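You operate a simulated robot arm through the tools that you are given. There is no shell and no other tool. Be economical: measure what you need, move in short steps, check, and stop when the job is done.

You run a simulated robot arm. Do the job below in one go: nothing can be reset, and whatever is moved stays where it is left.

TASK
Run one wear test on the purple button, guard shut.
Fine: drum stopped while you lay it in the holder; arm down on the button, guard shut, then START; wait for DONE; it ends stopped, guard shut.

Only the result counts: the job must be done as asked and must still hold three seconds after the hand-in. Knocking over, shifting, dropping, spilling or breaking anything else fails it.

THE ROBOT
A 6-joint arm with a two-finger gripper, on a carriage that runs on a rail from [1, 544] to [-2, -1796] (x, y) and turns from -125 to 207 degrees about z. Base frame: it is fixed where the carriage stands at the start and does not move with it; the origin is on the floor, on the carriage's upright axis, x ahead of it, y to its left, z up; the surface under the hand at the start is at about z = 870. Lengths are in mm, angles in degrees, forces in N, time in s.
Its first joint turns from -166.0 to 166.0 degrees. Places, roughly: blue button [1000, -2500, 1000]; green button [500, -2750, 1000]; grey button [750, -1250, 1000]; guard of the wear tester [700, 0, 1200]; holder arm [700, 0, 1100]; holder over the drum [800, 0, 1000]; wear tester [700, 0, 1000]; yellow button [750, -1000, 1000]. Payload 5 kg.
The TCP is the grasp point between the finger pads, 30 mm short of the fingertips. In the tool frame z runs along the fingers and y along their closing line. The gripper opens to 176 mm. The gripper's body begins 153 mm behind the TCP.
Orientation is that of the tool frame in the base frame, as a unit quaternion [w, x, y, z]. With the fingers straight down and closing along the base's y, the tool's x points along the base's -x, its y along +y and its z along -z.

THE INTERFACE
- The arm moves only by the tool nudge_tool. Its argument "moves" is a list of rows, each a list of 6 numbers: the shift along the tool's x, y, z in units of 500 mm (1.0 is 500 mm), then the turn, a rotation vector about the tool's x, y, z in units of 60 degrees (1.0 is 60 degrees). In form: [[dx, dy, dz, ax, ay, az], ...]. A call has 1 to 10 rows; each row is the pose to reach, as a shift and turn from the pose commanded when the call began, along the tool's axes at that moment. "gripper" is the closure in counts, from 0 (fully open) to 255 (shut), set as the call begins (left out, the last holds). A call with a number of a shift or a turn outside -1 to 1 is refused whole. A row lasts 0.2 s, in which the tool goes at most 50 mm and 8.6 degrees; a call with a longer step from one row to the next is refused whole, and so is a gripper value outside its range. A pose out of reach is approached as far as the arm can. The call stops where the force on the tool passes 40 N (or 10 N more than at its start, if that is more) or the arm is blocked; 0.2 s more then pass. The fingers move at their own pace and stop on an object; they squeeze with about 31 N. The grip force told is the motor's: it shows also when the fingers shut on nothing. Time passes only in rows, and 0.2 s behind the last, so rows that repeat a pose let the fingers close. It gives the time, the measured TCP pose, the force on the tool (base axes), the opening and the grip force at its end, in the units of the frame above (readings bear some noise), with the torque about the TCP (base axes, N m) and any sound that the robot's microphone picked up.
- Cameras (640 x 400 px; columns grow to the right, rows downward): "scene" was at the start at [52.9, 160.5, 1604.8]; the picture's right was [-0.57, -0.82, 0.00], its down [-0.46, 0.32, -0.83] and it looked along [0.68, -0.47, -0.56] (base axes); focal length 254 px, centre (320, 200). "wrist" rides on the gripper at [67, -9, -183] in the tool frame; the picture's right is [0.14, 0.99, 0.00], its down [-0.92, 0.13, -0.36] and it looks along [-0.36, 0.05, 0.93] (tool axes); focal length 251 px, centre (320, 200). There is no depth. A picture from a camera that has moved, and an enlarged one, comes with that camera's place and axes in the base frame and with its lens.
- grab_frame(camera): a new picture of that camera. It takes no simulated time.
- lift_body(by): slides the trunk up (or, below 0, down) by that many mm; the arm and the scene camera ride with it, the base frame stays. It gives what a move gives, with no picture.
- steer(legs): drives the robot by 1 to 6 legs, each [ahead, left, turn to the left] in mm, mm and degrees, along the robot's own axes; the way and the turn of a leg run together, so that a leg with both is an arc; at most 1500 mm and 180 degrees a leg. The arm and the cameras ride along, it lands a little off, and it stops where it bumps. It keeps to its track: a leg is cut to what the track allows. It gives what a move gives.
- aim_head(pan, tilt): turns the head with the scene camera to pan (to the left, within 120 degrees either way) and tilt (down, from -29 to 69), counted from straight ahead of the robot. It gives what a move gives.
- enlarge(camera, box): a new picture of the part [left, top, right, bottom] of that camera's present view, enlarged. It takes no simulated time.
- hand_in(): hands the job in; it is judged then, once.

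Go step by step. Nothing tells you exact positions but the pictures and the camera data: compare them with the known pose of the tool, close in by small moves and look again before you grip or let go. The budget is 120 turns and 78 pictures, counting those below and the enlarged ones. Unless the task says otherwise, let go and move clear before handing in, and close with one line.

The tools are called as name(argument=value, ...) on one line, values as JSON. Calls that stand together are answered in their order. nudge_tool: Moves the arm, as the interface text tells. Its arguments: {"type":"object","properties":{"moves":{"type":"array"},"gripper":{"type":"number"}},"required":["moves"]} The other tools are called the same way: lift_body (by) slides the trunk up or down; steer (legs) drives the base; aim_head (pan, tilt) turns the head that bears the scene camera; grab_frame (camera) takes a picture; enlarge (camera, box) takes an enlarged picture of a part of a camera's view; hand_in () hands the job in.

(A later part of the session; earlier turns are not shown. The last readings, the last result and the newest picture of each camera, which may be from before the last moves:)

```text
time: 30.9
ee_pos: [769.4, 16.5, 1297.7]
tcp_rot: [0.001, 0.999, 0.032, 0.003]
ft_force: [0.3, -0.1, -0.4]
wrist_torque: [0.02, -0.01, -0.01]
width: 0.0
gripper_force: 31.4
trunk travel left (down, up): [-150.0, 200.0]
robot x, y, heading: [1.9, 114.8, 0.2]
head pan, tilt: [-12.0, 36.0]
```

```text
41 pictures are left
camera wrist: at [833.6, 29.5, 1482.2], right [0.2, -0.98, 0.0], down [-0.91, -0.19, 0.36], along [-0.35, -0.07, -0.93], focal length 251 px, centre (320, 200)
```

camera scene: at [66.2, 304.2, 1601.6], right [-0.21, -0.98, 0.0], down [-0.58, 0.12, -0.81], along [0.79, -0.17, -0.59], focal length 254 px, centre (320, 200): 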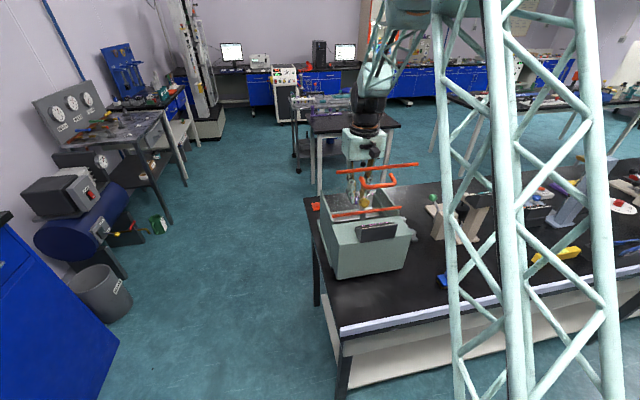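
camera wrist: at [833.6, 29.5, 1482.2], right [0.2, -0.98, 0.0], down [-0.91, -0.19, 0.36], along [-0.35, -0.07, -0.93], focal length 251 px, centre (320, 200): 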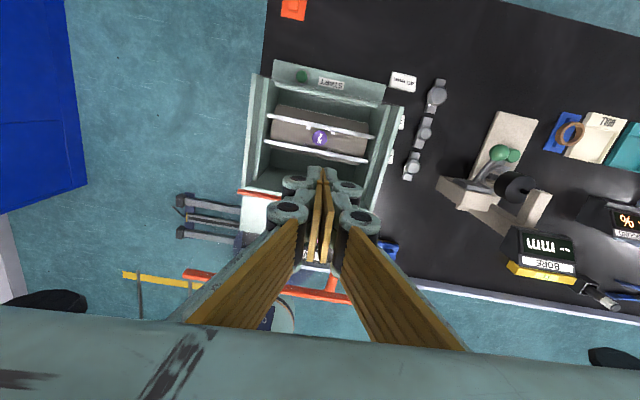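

The arm's knob is about (703, 18, 1088). I'll square up the yaw, open to about 70 mm, and get a fresh look from this side.

nudge_tool(moves=[[0, 0, 0, 0, 0, 0.061], [0, 0, 0, 0, 0, 0.061], [0, 0, 0, 0, 0, 0.061]], gripper=154)

nudge_tool(moves=[[-0.05, 0, 0.04, 0, 0, 0], [-0.1, 0, 0.08, 0, 0, 0], [-0.13, 0, 0.15, 0, 0, 0], [-0.13, 0, 0.22, 0, 0, 0]])

grab_frame(camera="wrist")

enlarge(camera="scene", box=[310, 110, 430, 230])

```text
time: 31.7
ee_pos: [767.7, 16.4, 1298.7]
tcp_rot: [0.0, 1.0, 0.001, 0.002]
ft_force: [0.3, 0.0, -0.3]
wrist_torque: [-0.02, 0.01, 0.01]
width: 69.6
gripper_force: 0.1
trunk travel left (down, up): [-150.0, 200.0]
robot x, y, heading: [-0.2, 107.6, 0.2]
head pan, tilt: [-12.0, 36.0]
```

```text
time: 32.7
ee_pos: [703.3, 15.4, 1187.8]
tcp_rot: [0.0, 1.0, 0.002, 0.003]
ft_force: [-0.8, 0.2, -0.3]
wrist_torque: [0.02, -0.02, 0.01]
width: 69.8
gripper_force: 0.1
trunk travel left (down, up): [-150.0, 200.0]
robot x, y, heading: [-0.1, 112.2, 0.2]
head pan, tilt: [-12.0, 36.0]
```

```text
40 pictures are left
camera wrist: at [768.9, 25.0, 1371.9], right [0.14, -0.99, 0.0], down [-0.92, -0.13, 0.36], along [-0.35, -0.05, -0.93], focal length 251 px, centre (320, 200)
```

wrist: 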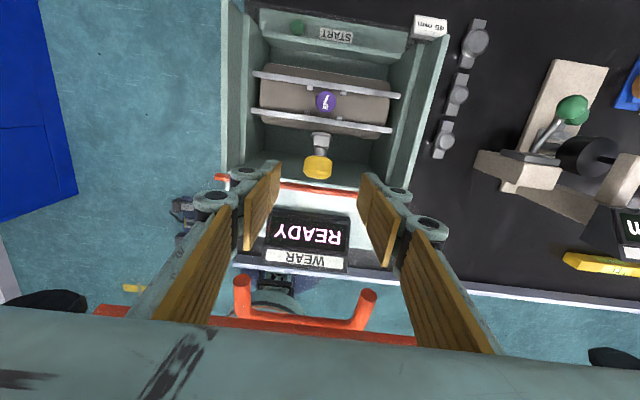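

```text
3.33 times, centred on (370, 170) of scene
camera zoom: at [65.4, 304.2, 1601.5], right [-0.21, -0.98, 0.0], down [-0.58, 0.12, -0.81], along [0.79, -0.17, -0.59], focal length 847 px, centre (153, 300)
```

zoom: 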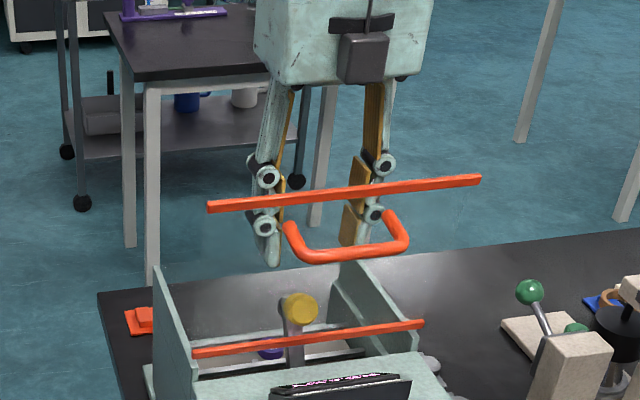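

The gripper carries a box on its near side that would come close to the lid bar. I'll tilt the tool 20° so the fingertips point back at the knob and the body stays clear ahead.

nudge_tool(moves=[[0, 0, 0, 0, -0.12, 0], [0, 0, 0, 0, -0.24, 0], [0, 0, 0, 0, -0.34, 0], [0, 0, 0, 0, -0.34, 0]])

grab_frame(camera="wrist")

```text
time: 33.7
ee_pos: [703.4, 7.9, 1188.1]
tcp_rot: [-0.004, 0.985, 0.007, -0.175]
ft_force: [0.7, 0.3, -0.7]
wrist_torque: [-0.01, 0.18, 0.03]
width: 69.6
gripper_force: 0.0
out of reach, approached as far as the arm can: row 2, 3, 4
trunk travel left (down, up): [-150.0, 200.0]
robot x, y, heading: [0.1, 110.4, -0.0]
head pan, tilt: [-12.0, 36.0]
```

```text
38 pictures are left
camera wrist: at [829.1, 16.6, 1338.5], right [0.14, -0.99, -0.06], down [-0.74, -0.15, 0.66], along [-0.66, -0.05, -0.75], focal length 251 px, centre (320, 200)
```

wrist: 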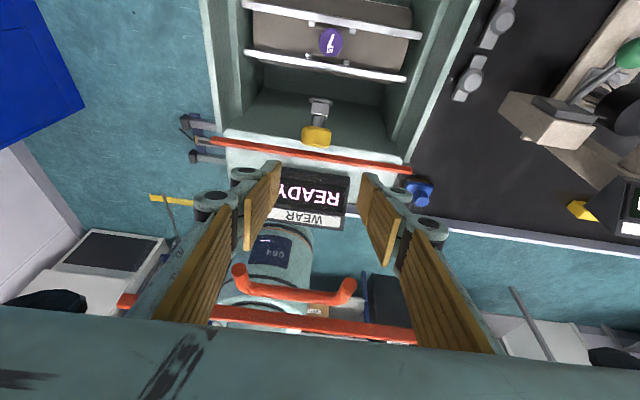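

nudge_tool(moves=[[0, 0, 0, 0, 0.1, 0], [0, 0, 0, 0, 0.18, 0], [0, 0, 0, 0, 0.18, 0]])

```text
time: 34.5
ee_pos: [702.4, 8.5, 1189.8]
tcp_rot: [0.0, 0.997, 0.002, -0.081]
ft_force: [-1.3, -0.1, 1.2]
wrist_torque: [-0.01, -0.21, 0.0]
width: 69.5
gripper_force: 0.0
trunk travel left (down, up): [-150.0, 200.0]
robot x, y, heading: [1.2, 111.0, 0.3]
head pan, tilt: [-12.0, 36.0]
```

Reach is fine at about 9° tilt. Now I'll lower around the knob.

nudge_tool(moves=[[0.0, -0.019, 0, 0, 0, 0], [0.012, -0.019, 0.07, 0, 0, 0], [0.02, -0.019, 0.12, 0, 0, 0], [0.0294, -0.019, 0.1736, 0, 0, 0], [0.0294, -0.019, 0.1736, 0, 0, 0]])

grab_frame(camera="wrist")

enlarge(camera="scene", box=[310, 110, 430, 230])

```text
time: 35.7
ee_pos: [702.8, 16.3, 1099.0]
tcp_rot: [-0.004, 0.997, 0.005, -0.082]
ft_force: [0.7, 0.3, -0.9]
wrist_torque: [0.02, 0.06, -0.03]
width: 70.0
gripper_force: 0.0
trunk travel left (down, up): [-150.0, 200.0]
robot x, y, heading: [-0.3, 108.9, 0.1]
head pan, tilt: [-12.0, 36.0]
```

```text
37 pictures are left
camera wrist: at [799.3, 23.6, 1269.7], right [0.14, -0.99, -0.03], down [-0.85, -0.14, 0.51], along [-0.5, -0.05, -0.86], focal length 251 px, centre (320, 200)
```

wrist: 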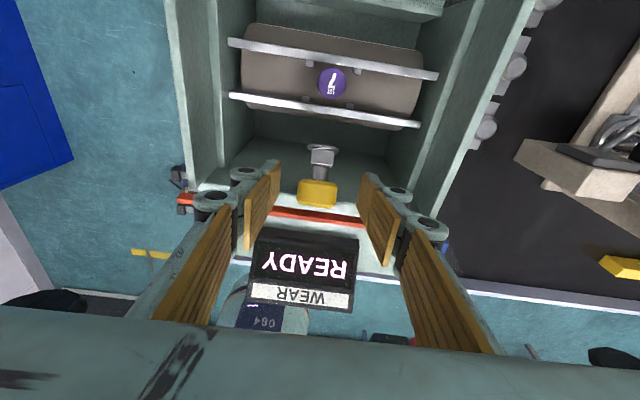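

```text
3.33 times, centred on (370, 170) of scene
camera zoom: at [65.8, 304.2, 1601.6], right [-0.21, -0.98, 0.0], down [-0.58, 0.12, -0.81], along [0.79, -0.17, -0.59], focal length 847 px, centre (153, 300)
```

zoom: 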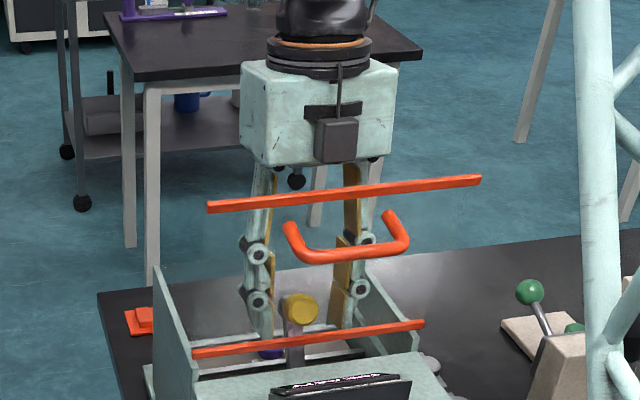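

The fingers straddle the knob with the body clear of the lid. I'll close on it.

nudge_tool(moves=[[0, 0, 0, 0, 0, 0], [0, 0, 0, 0, 0, 0], [0, 0, 0, 0, 0, 0], [0, 0, 0, 0, 0, 0]], gripper=255)

enlarge(camera="wrist", box=[220, 60, 420, 220])

```text
time: 36.7
ee_pos: [704.1, 17.8, 1099.4]
tcp_rot: [-0.004, 0.997, 0.004, -0.081]
ft_force: [-0.6, 20.9, -5.7]
wrist_torque: [0.0, -0.08, -0.33]
width: 30.4
gripper_force: 45.1
trunk travel left (down, up): [-150.0, 200.0]
robot x, y, heading: [0.4, 107.6, -0.1]
head pan, tilt: [-12.0, 36.0]
```

```text
2.50 times, centred on (320, 140) of wrist
camera zoom: at [799.3, 25.9, 1269.7], right [0.14, -0.99, -0.03], down [-0.85, -0.14, 0.51], along [-0.51, -0.05, -0.86], focal length 629 px, centre (320, 350)
```

zoom: 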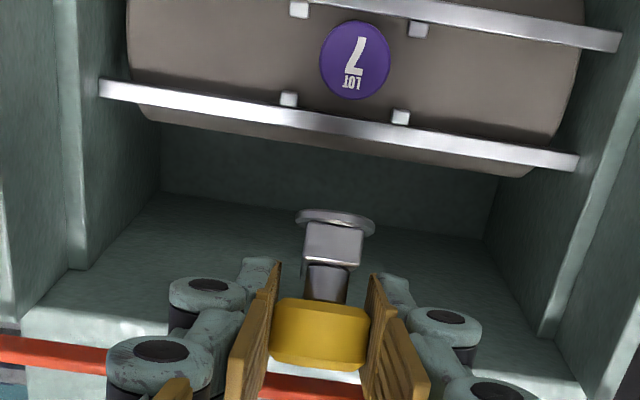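

The knob is held with a small sideways offset. I'll correct that and start swinging the arm forward along its arc.

nudge_tool(moves=[[0.0, -0.004, 0, 0, 0, 0], [0.015, -0.004, 0.003, 0, 0, 0], [0.0298, -0.004, 0.0086, 0, 0, 0], [0.0298, -0.004, 0.0086, 0, 0, 0]])

enlarge(camera="wrist", box=[220, 60, 420, 220])

```text
time: 37.7
ee_pos: [716.3, 19.0, 1093.0]
tcp_rot: [-0.004, 0.997, 0.005, -0.08]
ft_force: [-8.4, 29.4, 16.9]
wrist_torque: [0.13, 1.16, -0.35]
width: 30.4
gripper_force: 44.9
out of reach, approached as far as the arm can: row 1, 2, 3, 4
trunk travel left (down, up): [-150.0, 200.0]
robot x, y, heading: [1.3, 109.8, 0.2]
head pan, tilt: [-12.0, 36.0]
```

```text
2.50 times, centred on (320, 140) of wrist
camera zoom: at [812.1, 25.9, 1265.0], right [0.15, -0.99, -0.03], down [-0.85, -0.14, 0.5], along [-0.5, -0.05, -0.86], focal length 629 px, centre (320, 350)
```

zoom: 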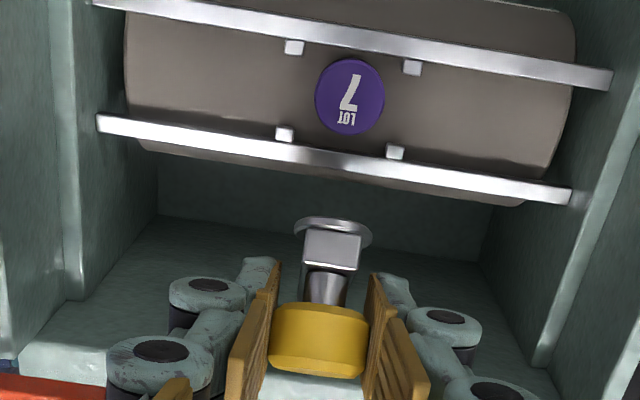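

The sideways force persists, so I'll open slightly to see how the tool and the arm settle.

nudge_tool(moves=[[0, 0, 0, 0, 0, 0], [0, 0, 0, 0, 0, 0], [0, 0, 0, 0, 0, 0]], gripper=180)

enlarge(camera="wrist", box=[220, 60, 420, 220])

```text
time: 38.5
ee_pos: [717.2, 15.2, 1092.9]
tcp_rot: [-0.004, 0.997, 0.005, -0.081]
ft_force: [-0.6, 0.5, -0.5]
wrist_torque: [-0.01, 0.0, 0.06]
width: 51.5
gripper_force: 0.1
trunk travel left (down, up): [-150.0, 200.0]
robot x, y, heading: [3.7, 110.7, 0.0]
head pan, tilt: [-12.0, 36.0]
```

```text
2.50 times, centred on (320, 140) of wrist
camera zoom: at [812.8, 23.2, 1263.4], right [0.14, -0.99, -0.03], down [-0.85, -0.14, 0.51], along [-0.5, -0.05, -0.86], focal length 629 px, centre (320, 350)
```

zoom: 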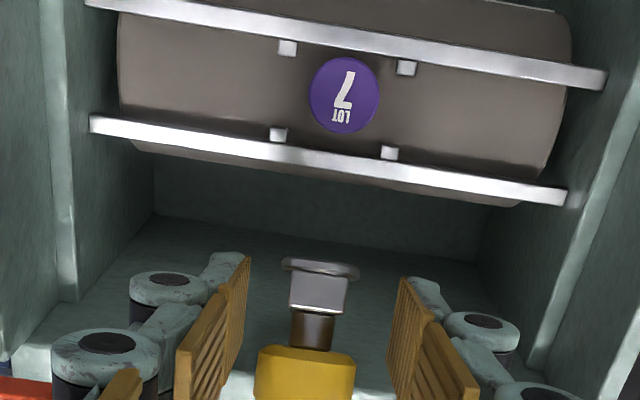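

The arm springs back when released, and the knob is actually at y≈20 while my tool can't get past y≈15 in this posture. I'll back out upward and slide the carriage right, so the tester is straight ahead.

nudge_tool(moves=[[-0.012, 0, -0.075, 0, 0, 0], [-0.024, 0, -0.15, 0, 0, 0], [-0.036, 0, -0.225, 0, 0, 0], [-0.048, 0, -0.296, 0, 0, 0], [-0.06, 0, -0.38, 0, 0, 0]])

steer(legs=[[0, -95, 0]])

nudge_tool(moves=[[0, -0.09, 0, 0, 0, 0], [0, -0.19, 0, 0, 0, 0], [0, -0.19, 0, 0, 0, 0]])

```text
time: 39.7
ee_pos: [718.9, 14.2, 1287.0]
tcp_rot: [-0.002, 0.997, 0.004, -0.082]
ft_force: [0.6, -0.4, -0.9]
wrist_torque: [0.02, 0.06, 0.02]
width: 52.0
gripper_force: 0.1
trunk travel left (down, up): [-150.0, 200.0]
robot x, y, heading: [1.0, 111.6, 0.1]
head pan, tilt: [-12.0, 36.0]
```

```text
time: 40.8
ee_pos: [717.4, -79.6, 1286.0]
tcp_rot: [-0.002, 0.997, 0.004, -0.081]
ft_force: [1.3, 0.0, 1.0]
wrist_torque: [0.05, 0.0, 0.0]
width: 51.8
gripper_force: 0.0
trunk travel left (down, up): [-150.0, 200.0]
robot x, y, heading: [1.2, 19.6, 0.1]
head pan, tilt: [-12.0, 36.0]
```

```text
time: 41.6
ee_pos: [713.4, -19.1, 1286.0]
tcp_rot: [-0.021, 0.996, 0.027, -0.078]
ft_force: [0.5, 0.3, 0.2]
wrist_torque: [-0.16, 0.02, 0.06]
width: 51.7
gripper_force: 0.0
out of reach, approached as far as the arm can: row 1, 2, 3
trunk travel left (down, up): [-150.0, 200.0]
robot x, y, heading: [0.3, 18.7, 0.3]
head pan, tilt: [-12.0, 36.0]
```

The limit is the wrist turning as the arm swings left, so I need the carriage further left instead. I'll undo that shift and drive left about 190 mm.

nudge_tool(moves=[[0, 0.09, 0, 0, 0, 0], [0, 0.19, 0, 0, 0, 0], [0, 0.19, 0, 0, 0, 0]])

steer(legs=[[0, 190, 0]])

nudge_tool(moves=[[0, 0.09, 0, 0, 0, 0], [0, 0.18, 0, 0, 0, 0], [0, 0.18, 0, 0, 0, 0]])

```text
time: 42.4
ee_pos: [717.3, -113.4, 1281.8]
tcp_rot: [-0.021, 0.996, 0.027, -0.079]
ft_force: [0.4, -0.9, -0.3]
wrist_torque: [0.23, 0.0, -0.02]
width: 51.5
gripper_force: 0.1
trunk travel left (down, up): [-150.0, 200.0]
robot x, y, heading: [-1.0, 17.2, 0.0]
head pan, tilt: [-12.0, 36.0]
```

```text
time: 44.0
ee_pos: [716.5, 76.2, 1282.2]
tcp_rot: [-0.021, 0.996, 0.028, -0.08]
ft_force: [0.0, 0.3, 0.4]
wrist_torque: [-0.04, -0.01, -0.04]
width: 51.6
gripper_force: 0.1
trunk travel left (down, up): [-150.0, 200.0]
robot x, y, heading: [-1.7, 208.1, 0.2]
head pan, tilt: [-12.0, 36.0]
```

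```text
time: 44.8
ee_pos: [723.8, -14.4, 1280.1]
tcp_rot: [-0.021, 0.996, 0.029, -0.079]
ft_force: [0.5, -1.0, 0.1]
wrist_torque: [0.13, 0.03, -0.03]
width: 51.7
gripper_force: 0.1
trunk travel left (down, up): [-150.0, 200.0]
robot x, y, heading: [-2.0, 208.8, -0.0]
head pan, tilt: [-12.0, 36.0]
```

Now in reach. I'll square up the orientation and centre on y≈20.

nudge_tool(moves=[[0, -0.035, 0, -0.0357, -0.002, 0.0565], [0, -0.069, 0, -0.0357, -0.002, 0.0565], [0, -0.069, 0, -0.0357, -0.002, 0.0565]])

```text
time: 45.6
ee_pos: [720.7, 20.8, 1281.0]
tcp_rot: [0.0, 0.997, 0.0, -0.08]
ft_force: [-0.8, 0.2, 0.2]
wrist_torque: [-0.03, 0.0, 0.02]
width: 51.6
gripper_force: 0.1
trunk travel left (down, up): [-150.0, 200.0]
robot x, y, heading: [-3.9, 204.6, 0.1]
head pan, tilt: [-12.0, 36.0]
```

nudge_tool(moves=[[-0.03, 0, 0.01, 0, 0, 0], [-0.015, 0, 0.1, 0, 0, 0], [0, 0, 0.19, 0, 0, 0], [0.012, 0, 0.27, 0, 0, 0], [0.0256, 0, 0.3646, 0, 0, 0], [0.0256, 0, 0.3646, 0, 0, 0]])

enlarge(camera="wrist", box=[220, 60, 420, 220])

```text
time: 47.0
ee_pos: [704.9, 20.4, 1100.8]
tcp_rot: [0.0, 0.997, 0.0, -0.081]
ft_force: [1.8, -1.1, -1.5]
wrist_torque: [0.02, 0.26, -0.01]
width: 51.7
gripper_force: 0.0
trunk travel left (down, up): [-150.0, 200.0]
robot x, y, heading: [1.3, 204.5, 0.1]
head pan, tilt: [-12.0, 36.0]
```

```text
2.50 times, centred on (320, 140) of wrist
camera zoom: at [801.0, 29.3, 1270.2], right [0.14, -0.99, -0.02], down [-0.85, -0.13, 0.51], along [-0.5, -0.05, -0.86], focal length 629 px, centre (320, 350)
```

zoom: 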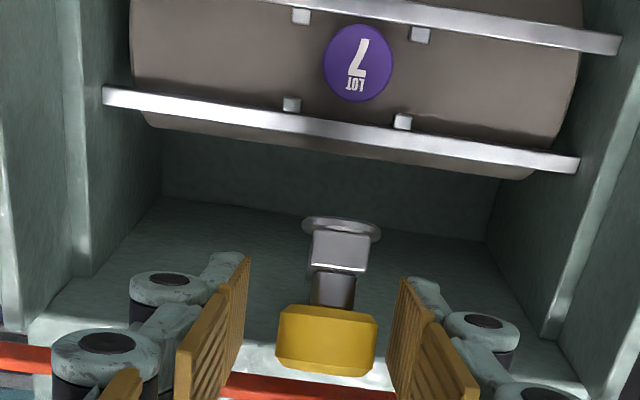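

nudge_tool(moves=[[0, 0.004, 0, 0, 0, 0], [0, 0.004, 0, 0, 0, 0], [0, 0.004, 0, 0, 0, 0], [0, 0.004, 0, 0, 0, 0]], gripper=255)

```text
time: 48.0
ee_pos: [703.8, 17.4, 1100.7]
tcp_rot: [0.0, 0.997, 0.0, -0.08]
ft_force: [-2.3, -5.8, 9.7]
wrist_torque: [-0.11, 0.47, -0.05]
width: 30.4
gripper_force: 45.3
trunk travel left (down, up): [-150.0, 200.0]
robot x, y, heading: [-0.4, 207.0, 0.5]
head pan, tilt: [-12.0, 36.0]
```

Well centred now. I'll swing the arm forward along the arc.

nudge_tool(moves=[[0.015, 0, 0.003, 0, 0, 0], [0.0298, 0, 0.0086, 0, 0, 0], [0.045, 0, 0.015, 0, 0, 0], [0.0592, 0, 0.0228, 0, 0, 0]])

enlarge(camera="wrist", box=[220, 60, 420, 220])

```text
time: 49.0
ee_pos: [730.6, 17.4, 1083.6]
tcp_rot: [0.0, 0.997, 0.0, -0.079]
ft_force: [3.4, -11.3, 13.3]
wrist_torque: [-0.07, 0.37, 0.0]
width: 29.8
gripper_force: 44.9
trunk travel left (down, up): [-150.0, 200.0]
robot x, y, heading: [-1.0, 206.0, 0.3]
head pan, tilt: [-12.0, 36.0]
```

```text
2.50 times, centred on (320, 140) of wrist
camera zoom: at [826.0, 26.7, 1253.7], right [0.14, -0.99, -0.02], down [-0.85, -0.13, 0.5], along [-0.5, -0.05, -0.86], focal length 629 px, centre (320, 350)
```

zoom: 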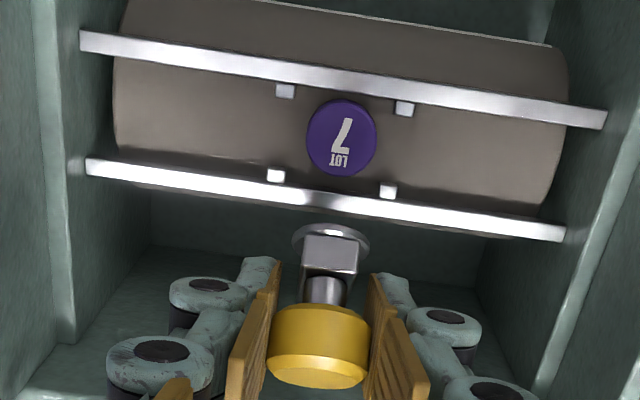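

nudge_tool(moves=[[0.0135, 0, 0.009, 0, 0, 0], [0.0266, 0, 0.019, 0, 0, 0], [0.0385, 0, 0.03, 0, 0, 0], [0.0496, 0, 0.0426, 0, 0, 0]])

enlarge(camera="wrist", box=[220, 60, 420, 220])

```text
time: 50.0
ee_pos: [752.6, 18.0, 1057.4]
tcp_rot: [0.001, 0.997, 0.0, -0.079]
ft_force: [0.9, -14.6, 7.2]
wrist_torque: [-0.08, 0.49, 0.0]
width: 29.6
gripper_force: 45.2
trunk travel left (down, up): [-150.0, 200.0]
robot x, y, heading: [0.5, 202.0, 0.3]
head pan, tilt: [-12.0, 36.0]
```

```text
2.50 times, centred on (320, 140) of wrist
camera zoom: at [847.4, 26.7, 1228.0], right [0.14, -0.99, -0.02], down [-0.85, -0.13, 0.5], along [-0.5, -0.05, -0.86], focal length 629 px, centre (320, 350)
```

zoom: 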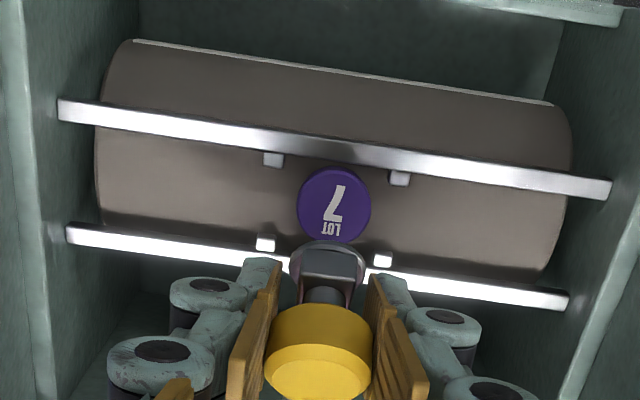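

nudge_tool(moves=[[0.0095, 0, 0.013, 0, 0, 0], [0.0184, 0, 0.0274, 0, 0, 0], [0.022, 0, 0.034, 0, 0, 0], [0.0244, 0, 0.0386, 0, 0, 0]])

enlarge(camera="wrist", box=[220, 60, 420, 220])

```text
time: 51.0
ee_pos: [760.5, 18.4, 1037.0]
tcp_rot: [0.0, 0.997, 0.0, -0.079]
ft_force: [5.6, -13.1, 13.4]
wrist_torque: [0.02, 0.96, -0.03]
width: 30.7
gripper_force: 44.3
trunk travel left (down, up): [-150.0, 200.0]
robot x, y, heading: [-3.2, 203.0, 0.2]
head pan, tilt: [-12.0, 36.0]
```

```text
2.50 times, centred on (320, 140) of wrist
camera zoom: at [856.3, 26.6, 1207.8], right [0.14, -0.99, -0.02], down [-0.85, -0.13, 0.5], along [-0.5, -0.05, -0.86], focal length 629 px, centre (320, 350)
```

zoom: 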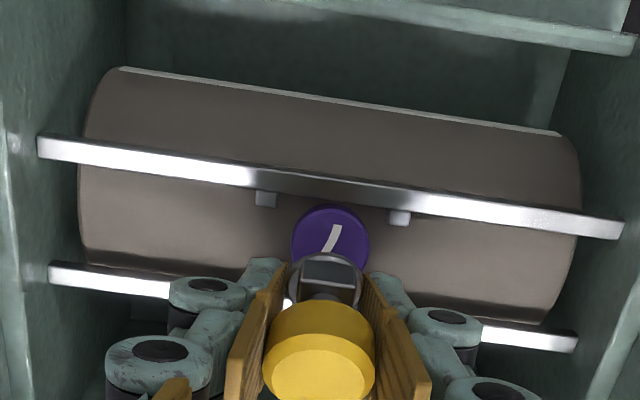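

nudge_tool(moves=[[0.0025, 0, 0.005, 0, 0, 0], [0.005, 0, 0.01, 0, 0, 0], [0.007, 0, 0.015, 0, 0, 0], [0.009, 0, 0.019, 0, 0, 0]])

enlarge(camera="wrist", box=[220, 60, 420, 220])

```text
time: 52.0
ee_pos: [763.3, 18.1, 1026.2]
tcp_rot: [-0.001, 0.997, 0.0, -0.08]
ft_force: [2.9, -15.8, 11.5]
wrist_torque: [0.07, 0.91, -0.07]
width: 30.5
gripper_force: 44.9
trunk travel left (down, up): [-150.0, 200.0]
robot x, y, heading: [1.3, 205.0, 0.1]
head pan, tilt: [-12.0, 36.0]
```

```text
2.50 times, centred on (320, 140) of wrist
camera zoom: at [859.0, 26.6, 1196.9], right [0.14, -0.99, -0.02], down [-0.85, -0.13, 0.5], along [-0.5, -0.05, -0.86], focal length 629 px, centre (320, 350)
```

zoom: 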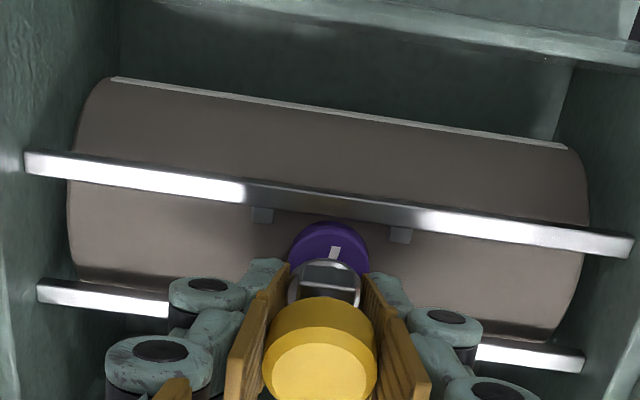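

nudge_tool(moves=[[0.0015, 0, 0.003, 0, 0, 0], [0.002, 0, 0.006, 0, 0, 0], [0.003, 0, 0.01, 0, 0, 0], [0.003, 0, 0.01, 0, 0, 0]])

```text
time: 53.0
ee_pos: [764.8, 18.7, 1021.5]
tcp_rot: [0.0, 0.997, 0.0, -0.079]
ft_force: [9.3, -15.8, 20.2]
wrist_torque: [-0.07, 0.45, -0.06]
width: 30.8
gripper_force: 31.6
trunk travel left (down, up): [-150.0, 200.0]
robot x, y, heading: [1.1, 204.8, 0.4]
head pan, tilt: [-12.0, 36.0]
```

enlarge(camera="wrist", box=[250, 120, 390, 220])

aim_head(pan=-22, tilt=36)

grab_frame(camera="scene")

```text
4.00 times, centred on (320, 170) of wrist
camera zoom: at [859.4, 26.7, 1192.3], right [0.14, -0.99, -0.02], down [-0.85, -0.13, 0.5], along [-0.5, -0.05, -0.86], focal length 1006 px, centre (320, 320)
```

zoom: 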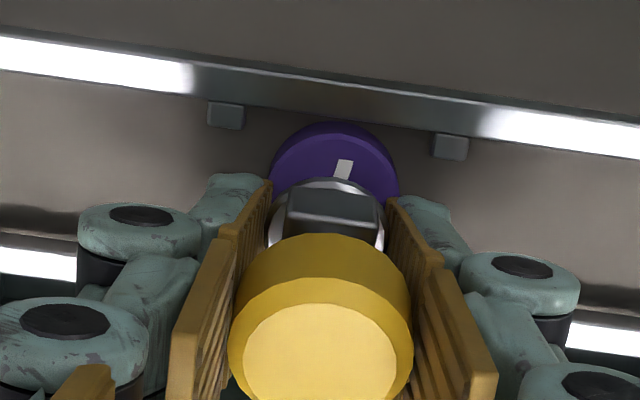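

```text
time: 53.8
ee_pos: [764.3, 16.8, 1021.9]
tcp_rot: [0.0, 0.997, 0.0, -0.078]
ft_force: [13.0, -17.4, 21.4]
wrist_torque: [-0.07, 0.06, -0.04]
width: 30.1
gripper_force: 30.6
trunk travel left (down, up): [-150.0, 200.0]
robot x, y, heading: [0.5, 204.8, -0.1]
head pan, tilt: [-22.0, 36.0]
```

```text
26 pictures are left
camera scene: at [60.6, 383.1, 1601.8], right [-0.37, -0.93, 0.0], down [-0.55, 0.22, -0.81], along [0.75, -0.3, -0.59], focal length 254 px, centre (320, 200)
```

scene: 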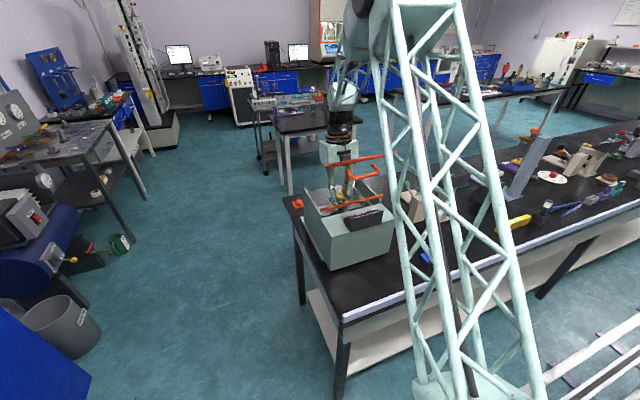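

The pad seems to be on the button. I'll open the fingers just enough to let go and see whether the arm stays down.

nudge_tool(moves=[[0, 0, 0, 0, 0, 0], [0, 0, 0, 0, 0, 0], [0, 0, 0, 0, 0, 0]], gripper=195)

enlarge(camera="wrist", box=[220, 80, 420, 240])

```text
time: 54.5
ee_pos: [763.5, 18.5, 1020.6]
tcp_rot: [-0.001, 0.997, 0.0, -0.081]
ft_force: [-0.7, 0.5, 4.4]
wrist_torque: [-0.03, -0.03, 0.03]
width: 43.0
gripper_force: 0.2
trunk travel left (down, up): [-150.0, 200.0]
robot x, y, heading: [0.7, 204.1, 0.2]
head pan, tilt: [-22.0, 36.0]
```

```text
2.50 times, centred on (320, 160) of wrist
camera zoom: at [859.1, 27.9, 1191.2], right [0.14, -0.99, -0.02], down [-0.85, -0.13, 0.51], along [-0.5, -0.05, -0.86], focal length 629 px, centre (320, 300)
```

zoom: 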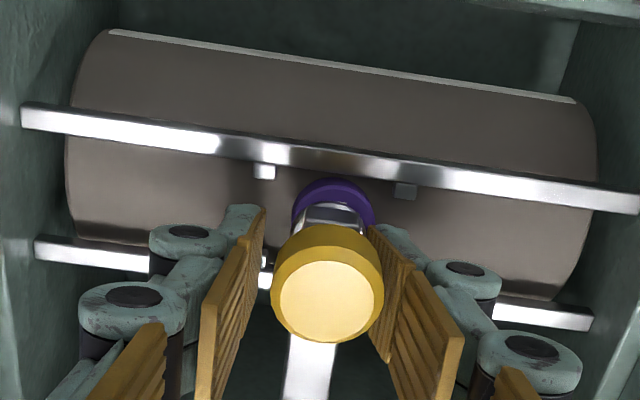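

The arm dropped fully onto the button and stays there. I'll back straight out upward.

nudge_tool(moves=[[-0.006, 0.003, -0.04, 0, 0, 0], [-0.015, 0.003, -0.1, 0, 0, 0], [-0.03, 0.003, -0.18, 0, 0, 0], [-0.043, 0.003, -0.27, 0, 0, 0], [-0.058, 0.003, -0.36, 0, 0, 0], [-0.075, 0.003, -0.45, 0, 0, 0], [-0.09, 0.003, -0.54, 0, 0, 0]])

grab_frame(camera="wrist")

```text
time: 56.1
ee_pos: [763.4, 13.6, 1296.6]
tcp_rot: [0.001, 0.997, 0.001, -0.08]
ft_force: [-0.5, -0.2, 0.7]
wrist_torque: [-0.01, -0.05, 0.01]
width: 41.7
gripper_force: 0.0
trunk travel left (down, up): [-150.0, 200.0]
robot x, y, heading: [2.5, 206.1, 0.1]
head pan, tilt: [-22.0, 36.0]
```

```text
24 pictures are left
camera wrist: at [858.6, 22.6, 1467.1], right [0.14, -0.99, -0.02], down [-0.85, -0.13, 0.51], along [-0.5, -0.05, -0.86], focal length 251 px, centre (320, 200)
```

wrist: 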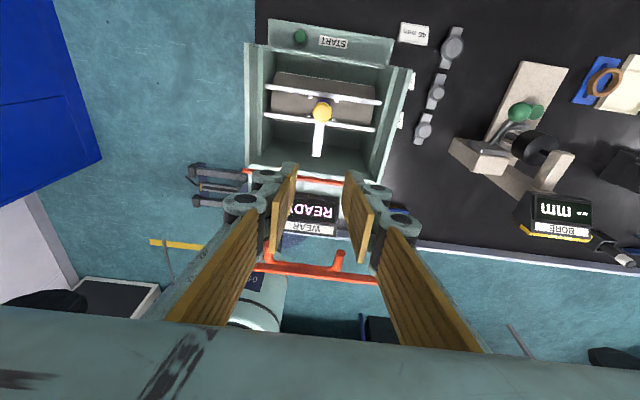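

The arm is down on the button and the display still reads READY. Next is the guard: I'll close the fingers, go upright, and move high, behind the lid's top bar at a spot beside the handle.

nudge_tool(moves=[[-0.01, -0.03, -0.08, 0, 0.08, 0], [-0.02, -0.07, -0.16, 0, 0.155, 0], [-0.03, -0.12, -0.22, 0, 0.155, 0], [-0.03, -0.172, -0.22, 0, 0.155, 0], [-0.03, -0.172, -0.22, 0, 0.155, 0]], gripper=255)

nudge_tool(moves=[[-0.08, 0, 0, 0, 0, 0], [-0.16, 0, 0, 0, 0, 0], [-0.24, 0, 0, 0, 0, 0], [-0.32, 0, 0, 0, 0, 0], [-0.32, 0, 0, 0, 0, 0]])

grab_frame(camera="scene")

```text
time: 57.4
ee_pos: [765.1, 106.5, 1407.4]
tcp_rot: [0.0, 1.0, -0.001, 0.002]
ft_force: [-0.1, 1.1, 0.4]
wrist_torque: [-0.12, -0.05, -0.01]
width: 0.0
gripper_force: 30.9
trunk travel left (down, up): [-150.0, 200.0]
robot x, y, heading: [2.5, 203.4, 0.4]
head pan, tilt: [-22.0, 36.0]
```

```text
time: 58.5
ee_pos: [603.9, 105.9, 1406.4]
tcp_rot: [0.0, 1.0, -0.001, 0.002]
ft_force: [-1.6, 0.2, 0.4]
wrist_torque: [-0.01, -0.35, -0.01]
width: 0.0
gripper_force: 30.9
trunk travel left (down, up): [-150.0, 200.0]
robot x, y, heading: [1.3, 204.2, 0.2]
head pan, tilt: [-22.0, 36.0]
```

```text
23 pictures are left
camera scene: at [59.2, 383.7, 1601.7], right [-0.37, -0.93, 0.0], down [-0.54, 0.22, -0.81], along [0.75, -0.3, -0.59], focal length 254 px, centre (320, 200)
```

scene: 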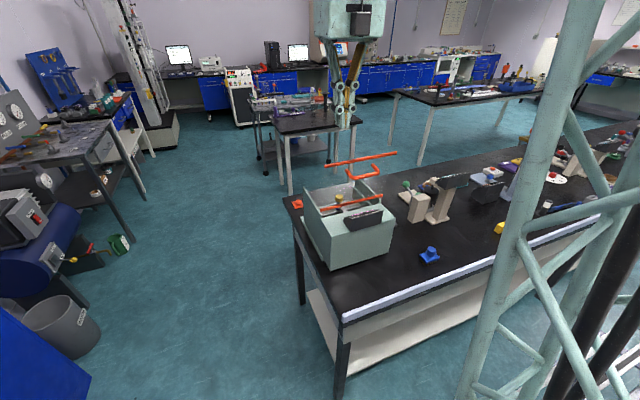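

nudge_tool(moves=[[-0.01, 0.008, 0.08, 0, 0, 0], [-0.014, 0.008, 0.16, 0, 0, 0], [-0.014, 0.008, 0.22, 0, 0, 0], [-0.014, 0.008, 0.262, 0, 0, 0], [-0.014, 0.008, 0.262, 0, 0, 0]])

grab_frame(camera="wrist")

enlarge(camera="scene", box=[290, 80, 430, 240])

```text
time: 59.8
ee_pos: [598.7, 101.1, 1273.0]
tcp_rot: [-0.001, 1.0, 0.001, 0.0]
ft_force: [-0.1, -0.3, -0.7]
wrist_torque: [0.0, 0.05, -0.02]
width: 0.0
gripper_force: 30.6
trunk travel left (down, up): [-150.0, 200.0]
robot x, y, heading: [2.1, 204.3, 0.2]
head pan, tilt: [-22.0, 36.0]
```

```text
22 pictures are left
camera wrist: at [665.9, 109.2, 1457.6], right [0.14, -0.99, 0.0], down [-0.92, -0.13, 0.36], along [-0.36, -0.05, -0.93], focal length 251 px, centre (320, 200)
```

wrist: 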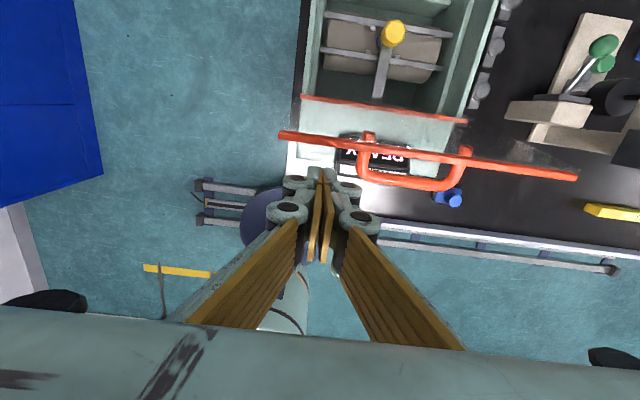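

```text
2.50 times, centred on (360, 160) of scene
camera zoom: at [61.1, 383.7, 1601.6], right [-0.37, -0.93, 0.0], down [-0.55, 0.22, -0.81], along [0.75, -0.3, -0.59], focal length 636 px, centre (220, 300)
```

zoom: 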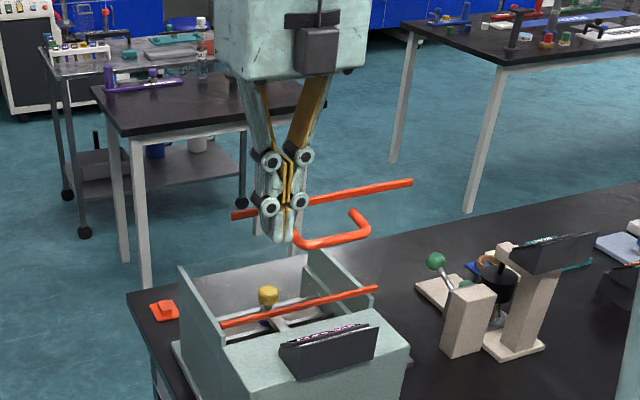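

The fingers are behind the bar and left of the handle. I'll push the lid forward slowly.

nudge_tool(moves=[[0.02, 0, -0.002, 0, 0, 0], [0.0386, 0, -0.004, 0, 0, 0], [0.055, 0, -0.006, 0, 0, 0], [0.07, 0, -0.008, 0, 0, 0], [0.085, 0, -0.01, 0, 0, 0], [0.1, 0, -0.01, 0, 0, 0]])

enlarge(camera="scene", box=[290, 80, 430, 240])

```text
time: 61.1
ee_pos: [649.1, 99.4, 1280.7]
tcp_rot: [0.0, 1.0, 0.0, 0.001]
ft_force: [0.3, -0.3, 0.0]
wrist_torque: [0.01, -0.04, -0.02]
width: 0.3
gripper_force: 45.1
trunk travel left (down, up): [-150.0, 200.0]
robot x, y, heading: [1.9, 208.1, 0.5]
head pan, tilt: [-22.0, 36.0]
```

```text
2.50 times, centred on (360, 160) of scene
camera zoom: at [60.8, 383.7, 1601.6], right [-0.37, -0.93, 0.0], down [-0.55, 0.22, -0.81], along [0.75, -0.3, -0.59], focal length 636 px, centre (220, 300)
```

zoom: 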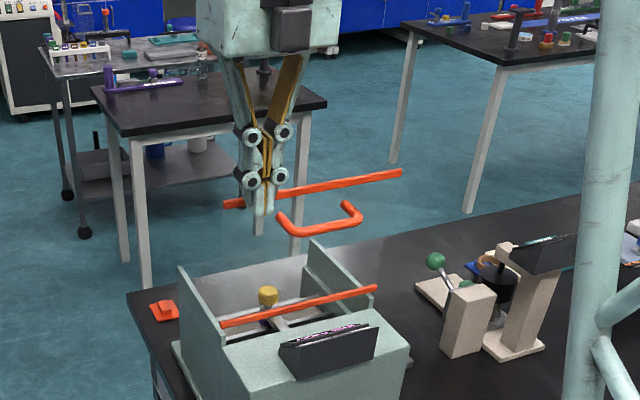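

The lid follows. I'll continue past vertical.

nudge_tool(moves=[[0.024, 0, 0.001, 0, 0, 0], [0.048, 0, 0.003, 0, 0, 0], [0.072, 0, 0.005, 0, 0, 0], [0.096, 0, 0.008, 0, 0, 0], [0.118, 0, 0.012, 0, 0, 0], [0.14, 0, 0.02, 0, 0, 0], [0.16, 0, 0.025, 0, 0, 0], [0.18, 0, 0.032, 0, 0, 0]])

enlarge(camera="scene", box=[290, 80, 430, 240])

```text
time: 63.0
ee_pos: [738.8, 98.5, 1263.4]
tcp_rot: [0.0, 1.0, 0.0, 0.001]
ft_force: [-0.4, -0.5, -0.2]
wrist_torque: [0.01, -0.04, -0.02]
width: 0.0
gripper_force: 44.7
trunk travel left (down, up): [-150.0, 200.0]
robot x, y, heading: [2.9, 201.4, 0.1]
head pan, tilt: [-22.0, 36.0]
```

```text
2.50 times, centred on (360, 160) of scene
camera zoom: at [60.7, 383.8, 1601.6], right [-0.37, -0.93, 0.0], down [-0.55, 0.22, -0.81], along [0.75, -0.3, -0.59], focal length 636 px, centre (220, 300)
```

zoom: 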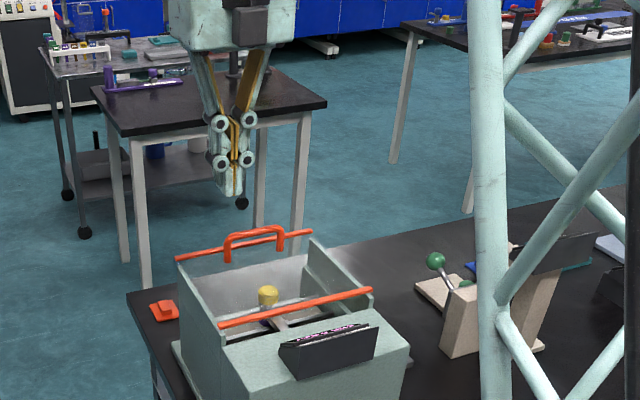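

The lid swung shut on its own. I'll check with the wrist camera.

grab_frame(camera="wrist")

```text
18 pictures are left
camera wrist: at [805.6, 107.8, 1447.5], right [0.14, -0.99, 0.0], down [-0.92, -0.13, 0.36], along [-0.36, -0.05, -0.93], focal length 251 px, centre (320, 200)
```

wrist: 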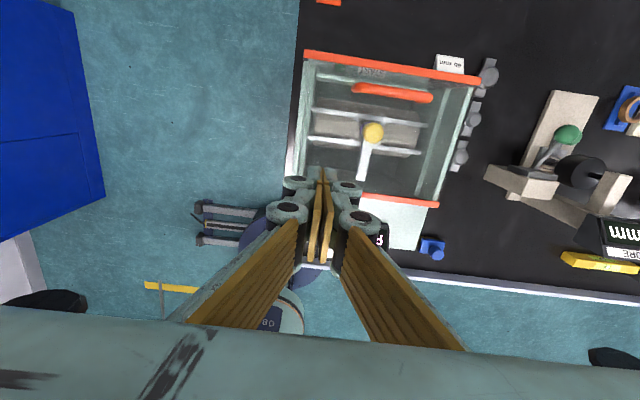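

The guard is shut, bar at the front. START is at about (879, 77, 888), low in front of the bar. I'll slide the carriage a bit left for wrist room, go in front of the tester, and tilt so the gripper body stays clear of the guard.

steer(legs=[[0, 75, 0]])

nudge_tool(moves=[[0.07, 0.05, 0, 0, 0, 0], [0.14, 0.1, 0, 0, 0, 0], [0.21, 0.15, 0, 0, 0, 0], [0.28, 0.192, 0, 0, 0, 0], [0.35, 0.192, 0.04, 0, 0, 0], [0.35, 0.192, 0.1, 0, -0.12, 0], [0.35, 0.192, 0.16, 0, -0.24, 0], [0.35, 0.192, 0.2, 0, -0.333, 0], [0.35, 0.192, 0.2, 0, -0.333, 0]])

grab_frame(camera="wrist")

```text
time: 64.0
ee_pos: [738.9, 171.6, 1263.3]
tcp_rot: [0.0, 1.0, 0.0, 0.0]
ft_force: [-0.9, -0.2, 0.9]
wrist_torque: [0.01, -0.01, 0.04]
width: 0.0
gripper_force: 44.7
trunk travel left (down, up): [-150.0, 200.0]
robot x, y, heading: [2.0, 277.4, 0.2]
head pan, tilt: [-22.0, 36.0]
```

```text
time: 66.0
ee_pos: [914.8, 75.6, 1162.6]
tcp_rot: [0.0, 0.985, 0.0, -0.173]
ft_force: [0.7, -0.3, -1.3]
wrist_torque: [0.02, 0.32, 0.02]
width: 0.0
gripper_force: 45.0
trunk travel left (down, up): [-150.0, 200.0]
robot x, y, heading: [-0.6, 275.6, 0.2]
head pan, tilt: [-22.0, 36.0]
```

```text
17 pictures are left
camera wrist: at [1039.5, 84.9, 1312.2], right [0.13, -0.99, -0.05], down [-0.74, -0.13, 0.66], along [-0.66, -0.05, -0.75], focal length 251 px, centre (320, 200)
```

wrist: 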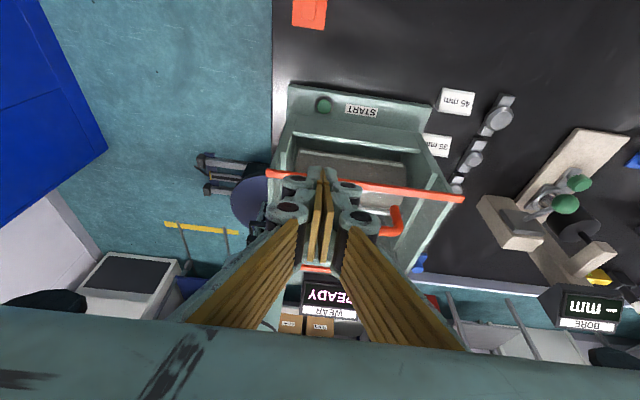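

START is confirmed at about (880, 77.5, 888). I'll descend in front of the guard bar toward it.

nudge_tool(moves=[[0.034, -0.004, 0.094, 0, 0, 0], [0.068, -0.004, 0.188, 0, 0, 0], [0.076, -0.004, 0.25, 0, 0, 0], [0.081, -0.004, 0.311, 0, 0, 0], [0.071, -0.004, 0.36, 0, 0, 0], [0.063, -0.004, 0.409, 0, 0, 0], [0.063, -0.004, 0.409, 0, 0, 0]])

grab_frame(camera="wrist")

```text
time: 67.5
ee_pos: [877.8, 79.6, 964.1]
tcp_rot: [0.0, 0.986, 0.001, -0.167]
ft_force: [3.5, -1.2, 1.8]
wrist_torque: [0.03, -0.04, -0.01]
width: 0.0
gripper_force: 45.3
trunk travel left (down, up): [-150.0, 200.0]
robot x, y, heading: [4.1, 279.2, 0.2]
head pan, tilt: [-22.0, 36.0]
stopped in row 7: the force on the tool passed its limit at 45 N (the readings are from after the stop); the commanded pose is now the measured one
```

```text
16 pictures are left
camera wrist: at [1001.8, 88.1, 1116.3], right [0.13, -0.99, -0.04], down [-0.75, -0.13, 0.65], along [-0.64, -0.05, -0.76], focal length 251 px, centre (320, 200)
```

wrist: 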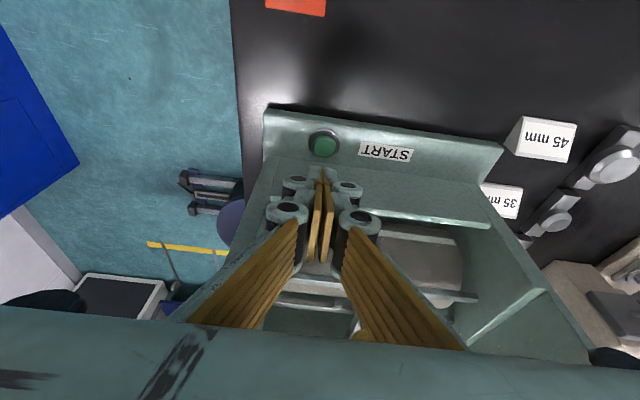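

I touched the sill behind the button lightly at z≈940. I'll back off forward by 32 mm, then approach START along the tool axis, roughly normal to its sloping panel.

nudge_tool(moves=[[0.03, 0.004, -0.013, 0, 0, 0], [0.062, 0.004, -0.026, 0, 0, 0], [0.062, 0.004, -0.026, 0, 0, 0]])

enlarge(camera="wrist", box=[240, 90, 440, 250])

enlarge(camera="scene", box=[270, 100, 430, 260])

```text
time: 68.3
ee_pos: [912.7, 76.8, 966.7]
tcp_rot: [0.001, 0.986, 0.001, -0.166]
ft_force: [0.6, 0.0, 0.2]
wrist_torque: [0.01, 0.1, -0.03]
width: 0.1
gripper_force: 44.7
trunk travel left (down, up): [-150.0, 200.0]
robot x, y, heading: [1.0, 281.2, 0.1]
head pan, tilt: [-22.0, 36.0]
```

```text
2.50 times, centred on (340, 170) of wrist
camera zoom: at [1035.7, 85.3, 1118.4], right [0.13, -0.99, -0.04], down [-0.75, -0.13, 0.65], along [-0.65, -0.05, -0.76], focal length 629 px, centre (270, 275)
```

zoom: 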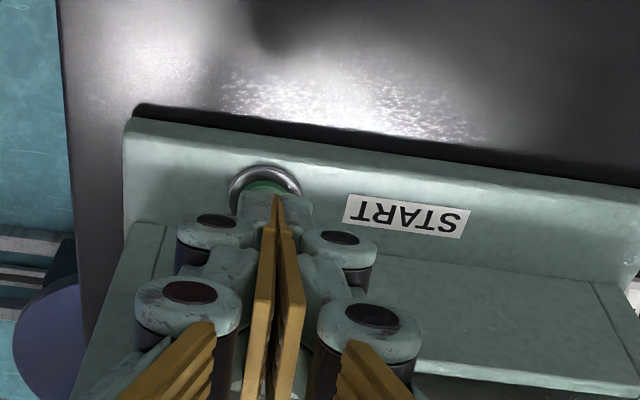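

```text
2.50 times, centred on (350, 180) of scene
camera zoom: at [61.3, 456.5, 1601.6], right [-0.37, -0.93, 0.0], down [-0.55, 0.22, -0.81], along [0.75, -0.3, -0.59], focal length 636 px, centre (245, 250)
```

zoom: 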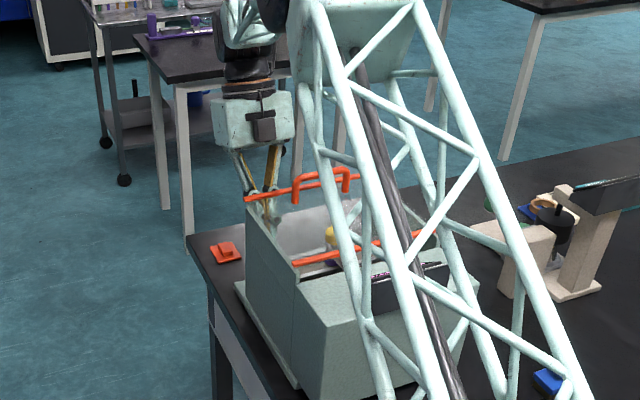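

The guard is still shut and the tip is lined up over START. I'll approach along the tool axis.

nudge_tool(moves=[[-0.006, -0.002, 0.03, 0, 0, 0], [-0.008, -0.002, 0.06, 0, 0, 0], [-0.008, -0.002, 0.08, 0, 0, 0], [-0.008, -0.002, 0.08, 0, 0, 0]])

enlarge(camera="wrist", box=[240, 90, 440, 250])

```text
time: 69.3
ee_pos: [894.5, 78.7, 929.7]
tcp_rot: [0.001, 0.986, 0.001, -0.166]
ft_force: [0.0, -0.2, -0.3]
wrist_torque: [-0.02, 0.02, 0.0]
width: 0.0
gripper_force: 45.0
trunk travel left (down, up): [-150.0, 200.0]
robot x, y, heading: [1.7, 280.0, -0.0]
head pan, tilt: [-22.0, 36.0]
```

```text
2.50 times, centred on (340, 170) of wrist
camera zoom: at [1018.2, 87.3, 1081.7], right [0.13, -0.99, -0.04], down [-0.75, -0.13, 0.65], along [-0.65, -0.05, -0.76], focal length 629 px, centre (270, 275)
```

zoom: 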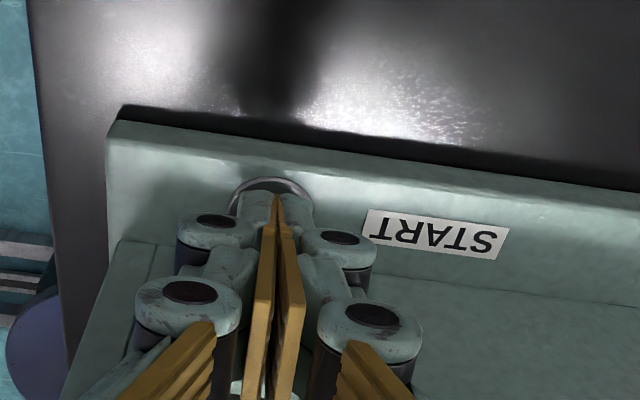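

nudge_tool(moves=[[0, 0, 0.004, 0, 0, 0], [0, 0, 0.008, 0, 0, 0], [0, 0, 0.012, 0, 0, 0], [0, 0, 0.016, 0, 0, 0], [0, 0, 0.02, 0, 0, 0], [0, 0, 0.024, 0, 0, 0]])

```text
time: 70.7
ee_pos: [891.2, 77.0, 918.8]
tcp_rot: [0.0, 0.986, 0.001, -0.167]
ft_force: [-0.7, 0.5, -0.2]
wrist_torque: [0.0, -0.01, 0.02]
width: 0.0
gripper_force: 44.9
trunk travel left (down, up): [-150.0, 200.0]
robot x, y, heading: [2.4, 278.5, 0.1]
head pan, tilt: [-22.0, 36.0]
```

nudge_tool(moves=[[0, 0, 0.003, 0, 0, 0], [0, 0, 0.006, 0, 0, 0], [0, 0, 0.009, 0, 0, 0], [0, 0, 0.012, 0, 0, 0], [0, 0, 0.015, 0, 0, 0], [0, 0, 0.018, 0, 0, 0]])

```text
time: 72.1
ee_pos: [888.1, 77.0, 911.8]
tcp_rot: [0.002, 0.986, 0.001, -0.165]
ft_force: [10.2, -1.3, 12.8]
wrist_torque: [0.01, -0.34, -0.04]
width: 6.1
gripper_force: 45.0
trunk travel left (down, up): [-150.0, 200.0]
robot x, y, heading: [4.8, 277.3, 0.3]
head pan, tilt: [-22.0, 36.0]
heard: click
```

A click sounded, so START is pressed. I'll back off and read the display.

nudge_tool(moves=[[0, 0, -0.03, 0, 0, 0], [0, 0, -0.1, 0, 0, 0], [0.02, 0, -0.18, 0, 0, 0], [0.02, 0, -0.26, 0, 0, 0], [0.02, 0, -0.34, 0, 0, 0], [0.02, 0, -0.42, 0, 0, 0], [0.02, 0, -0.5, 0, 0, 0], [0.02, 0, -0.58, 0, 0, 0]])

grab_frame(camera="wrist")

```text
time: 73.9
ee_pos: [980.9, 80.7, 1177.7]
tcp_rot: [0.001, 0.986, 0.0, -0.164]
ft_force: [-1.8, 0.7, 4.1]
wrist_torque: [0.0, -0.49, 0.04]
width: 0.1
gripper_force: 44.8
out of reach, approached as far as the arm can: row 8
trunk travel left (down, up): [-150.0, 200.0]
robot x, y, heading: [0.2, 278.9, 0.4]
head pan, tilt: [-22.0, 36.0]
```

```text
12 pictures are left
camera wrist: at [1103.8, 90.5, 1331.0], right [0.13, -0.99, -0.04], down [-0.76, -0.13, 0.64], along [-0.64, -0.05, -0.77], focal length 251 px, centre (320, 200)
```

wrist: 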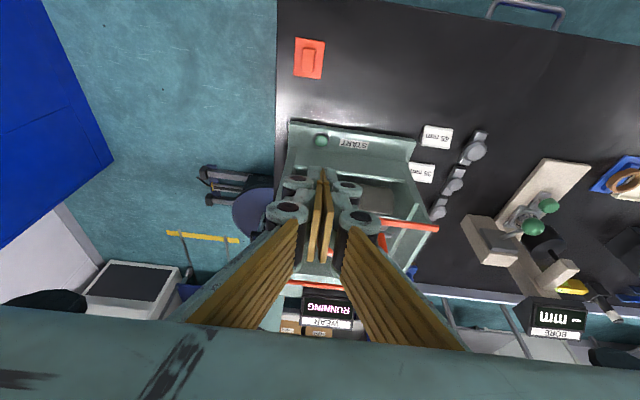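

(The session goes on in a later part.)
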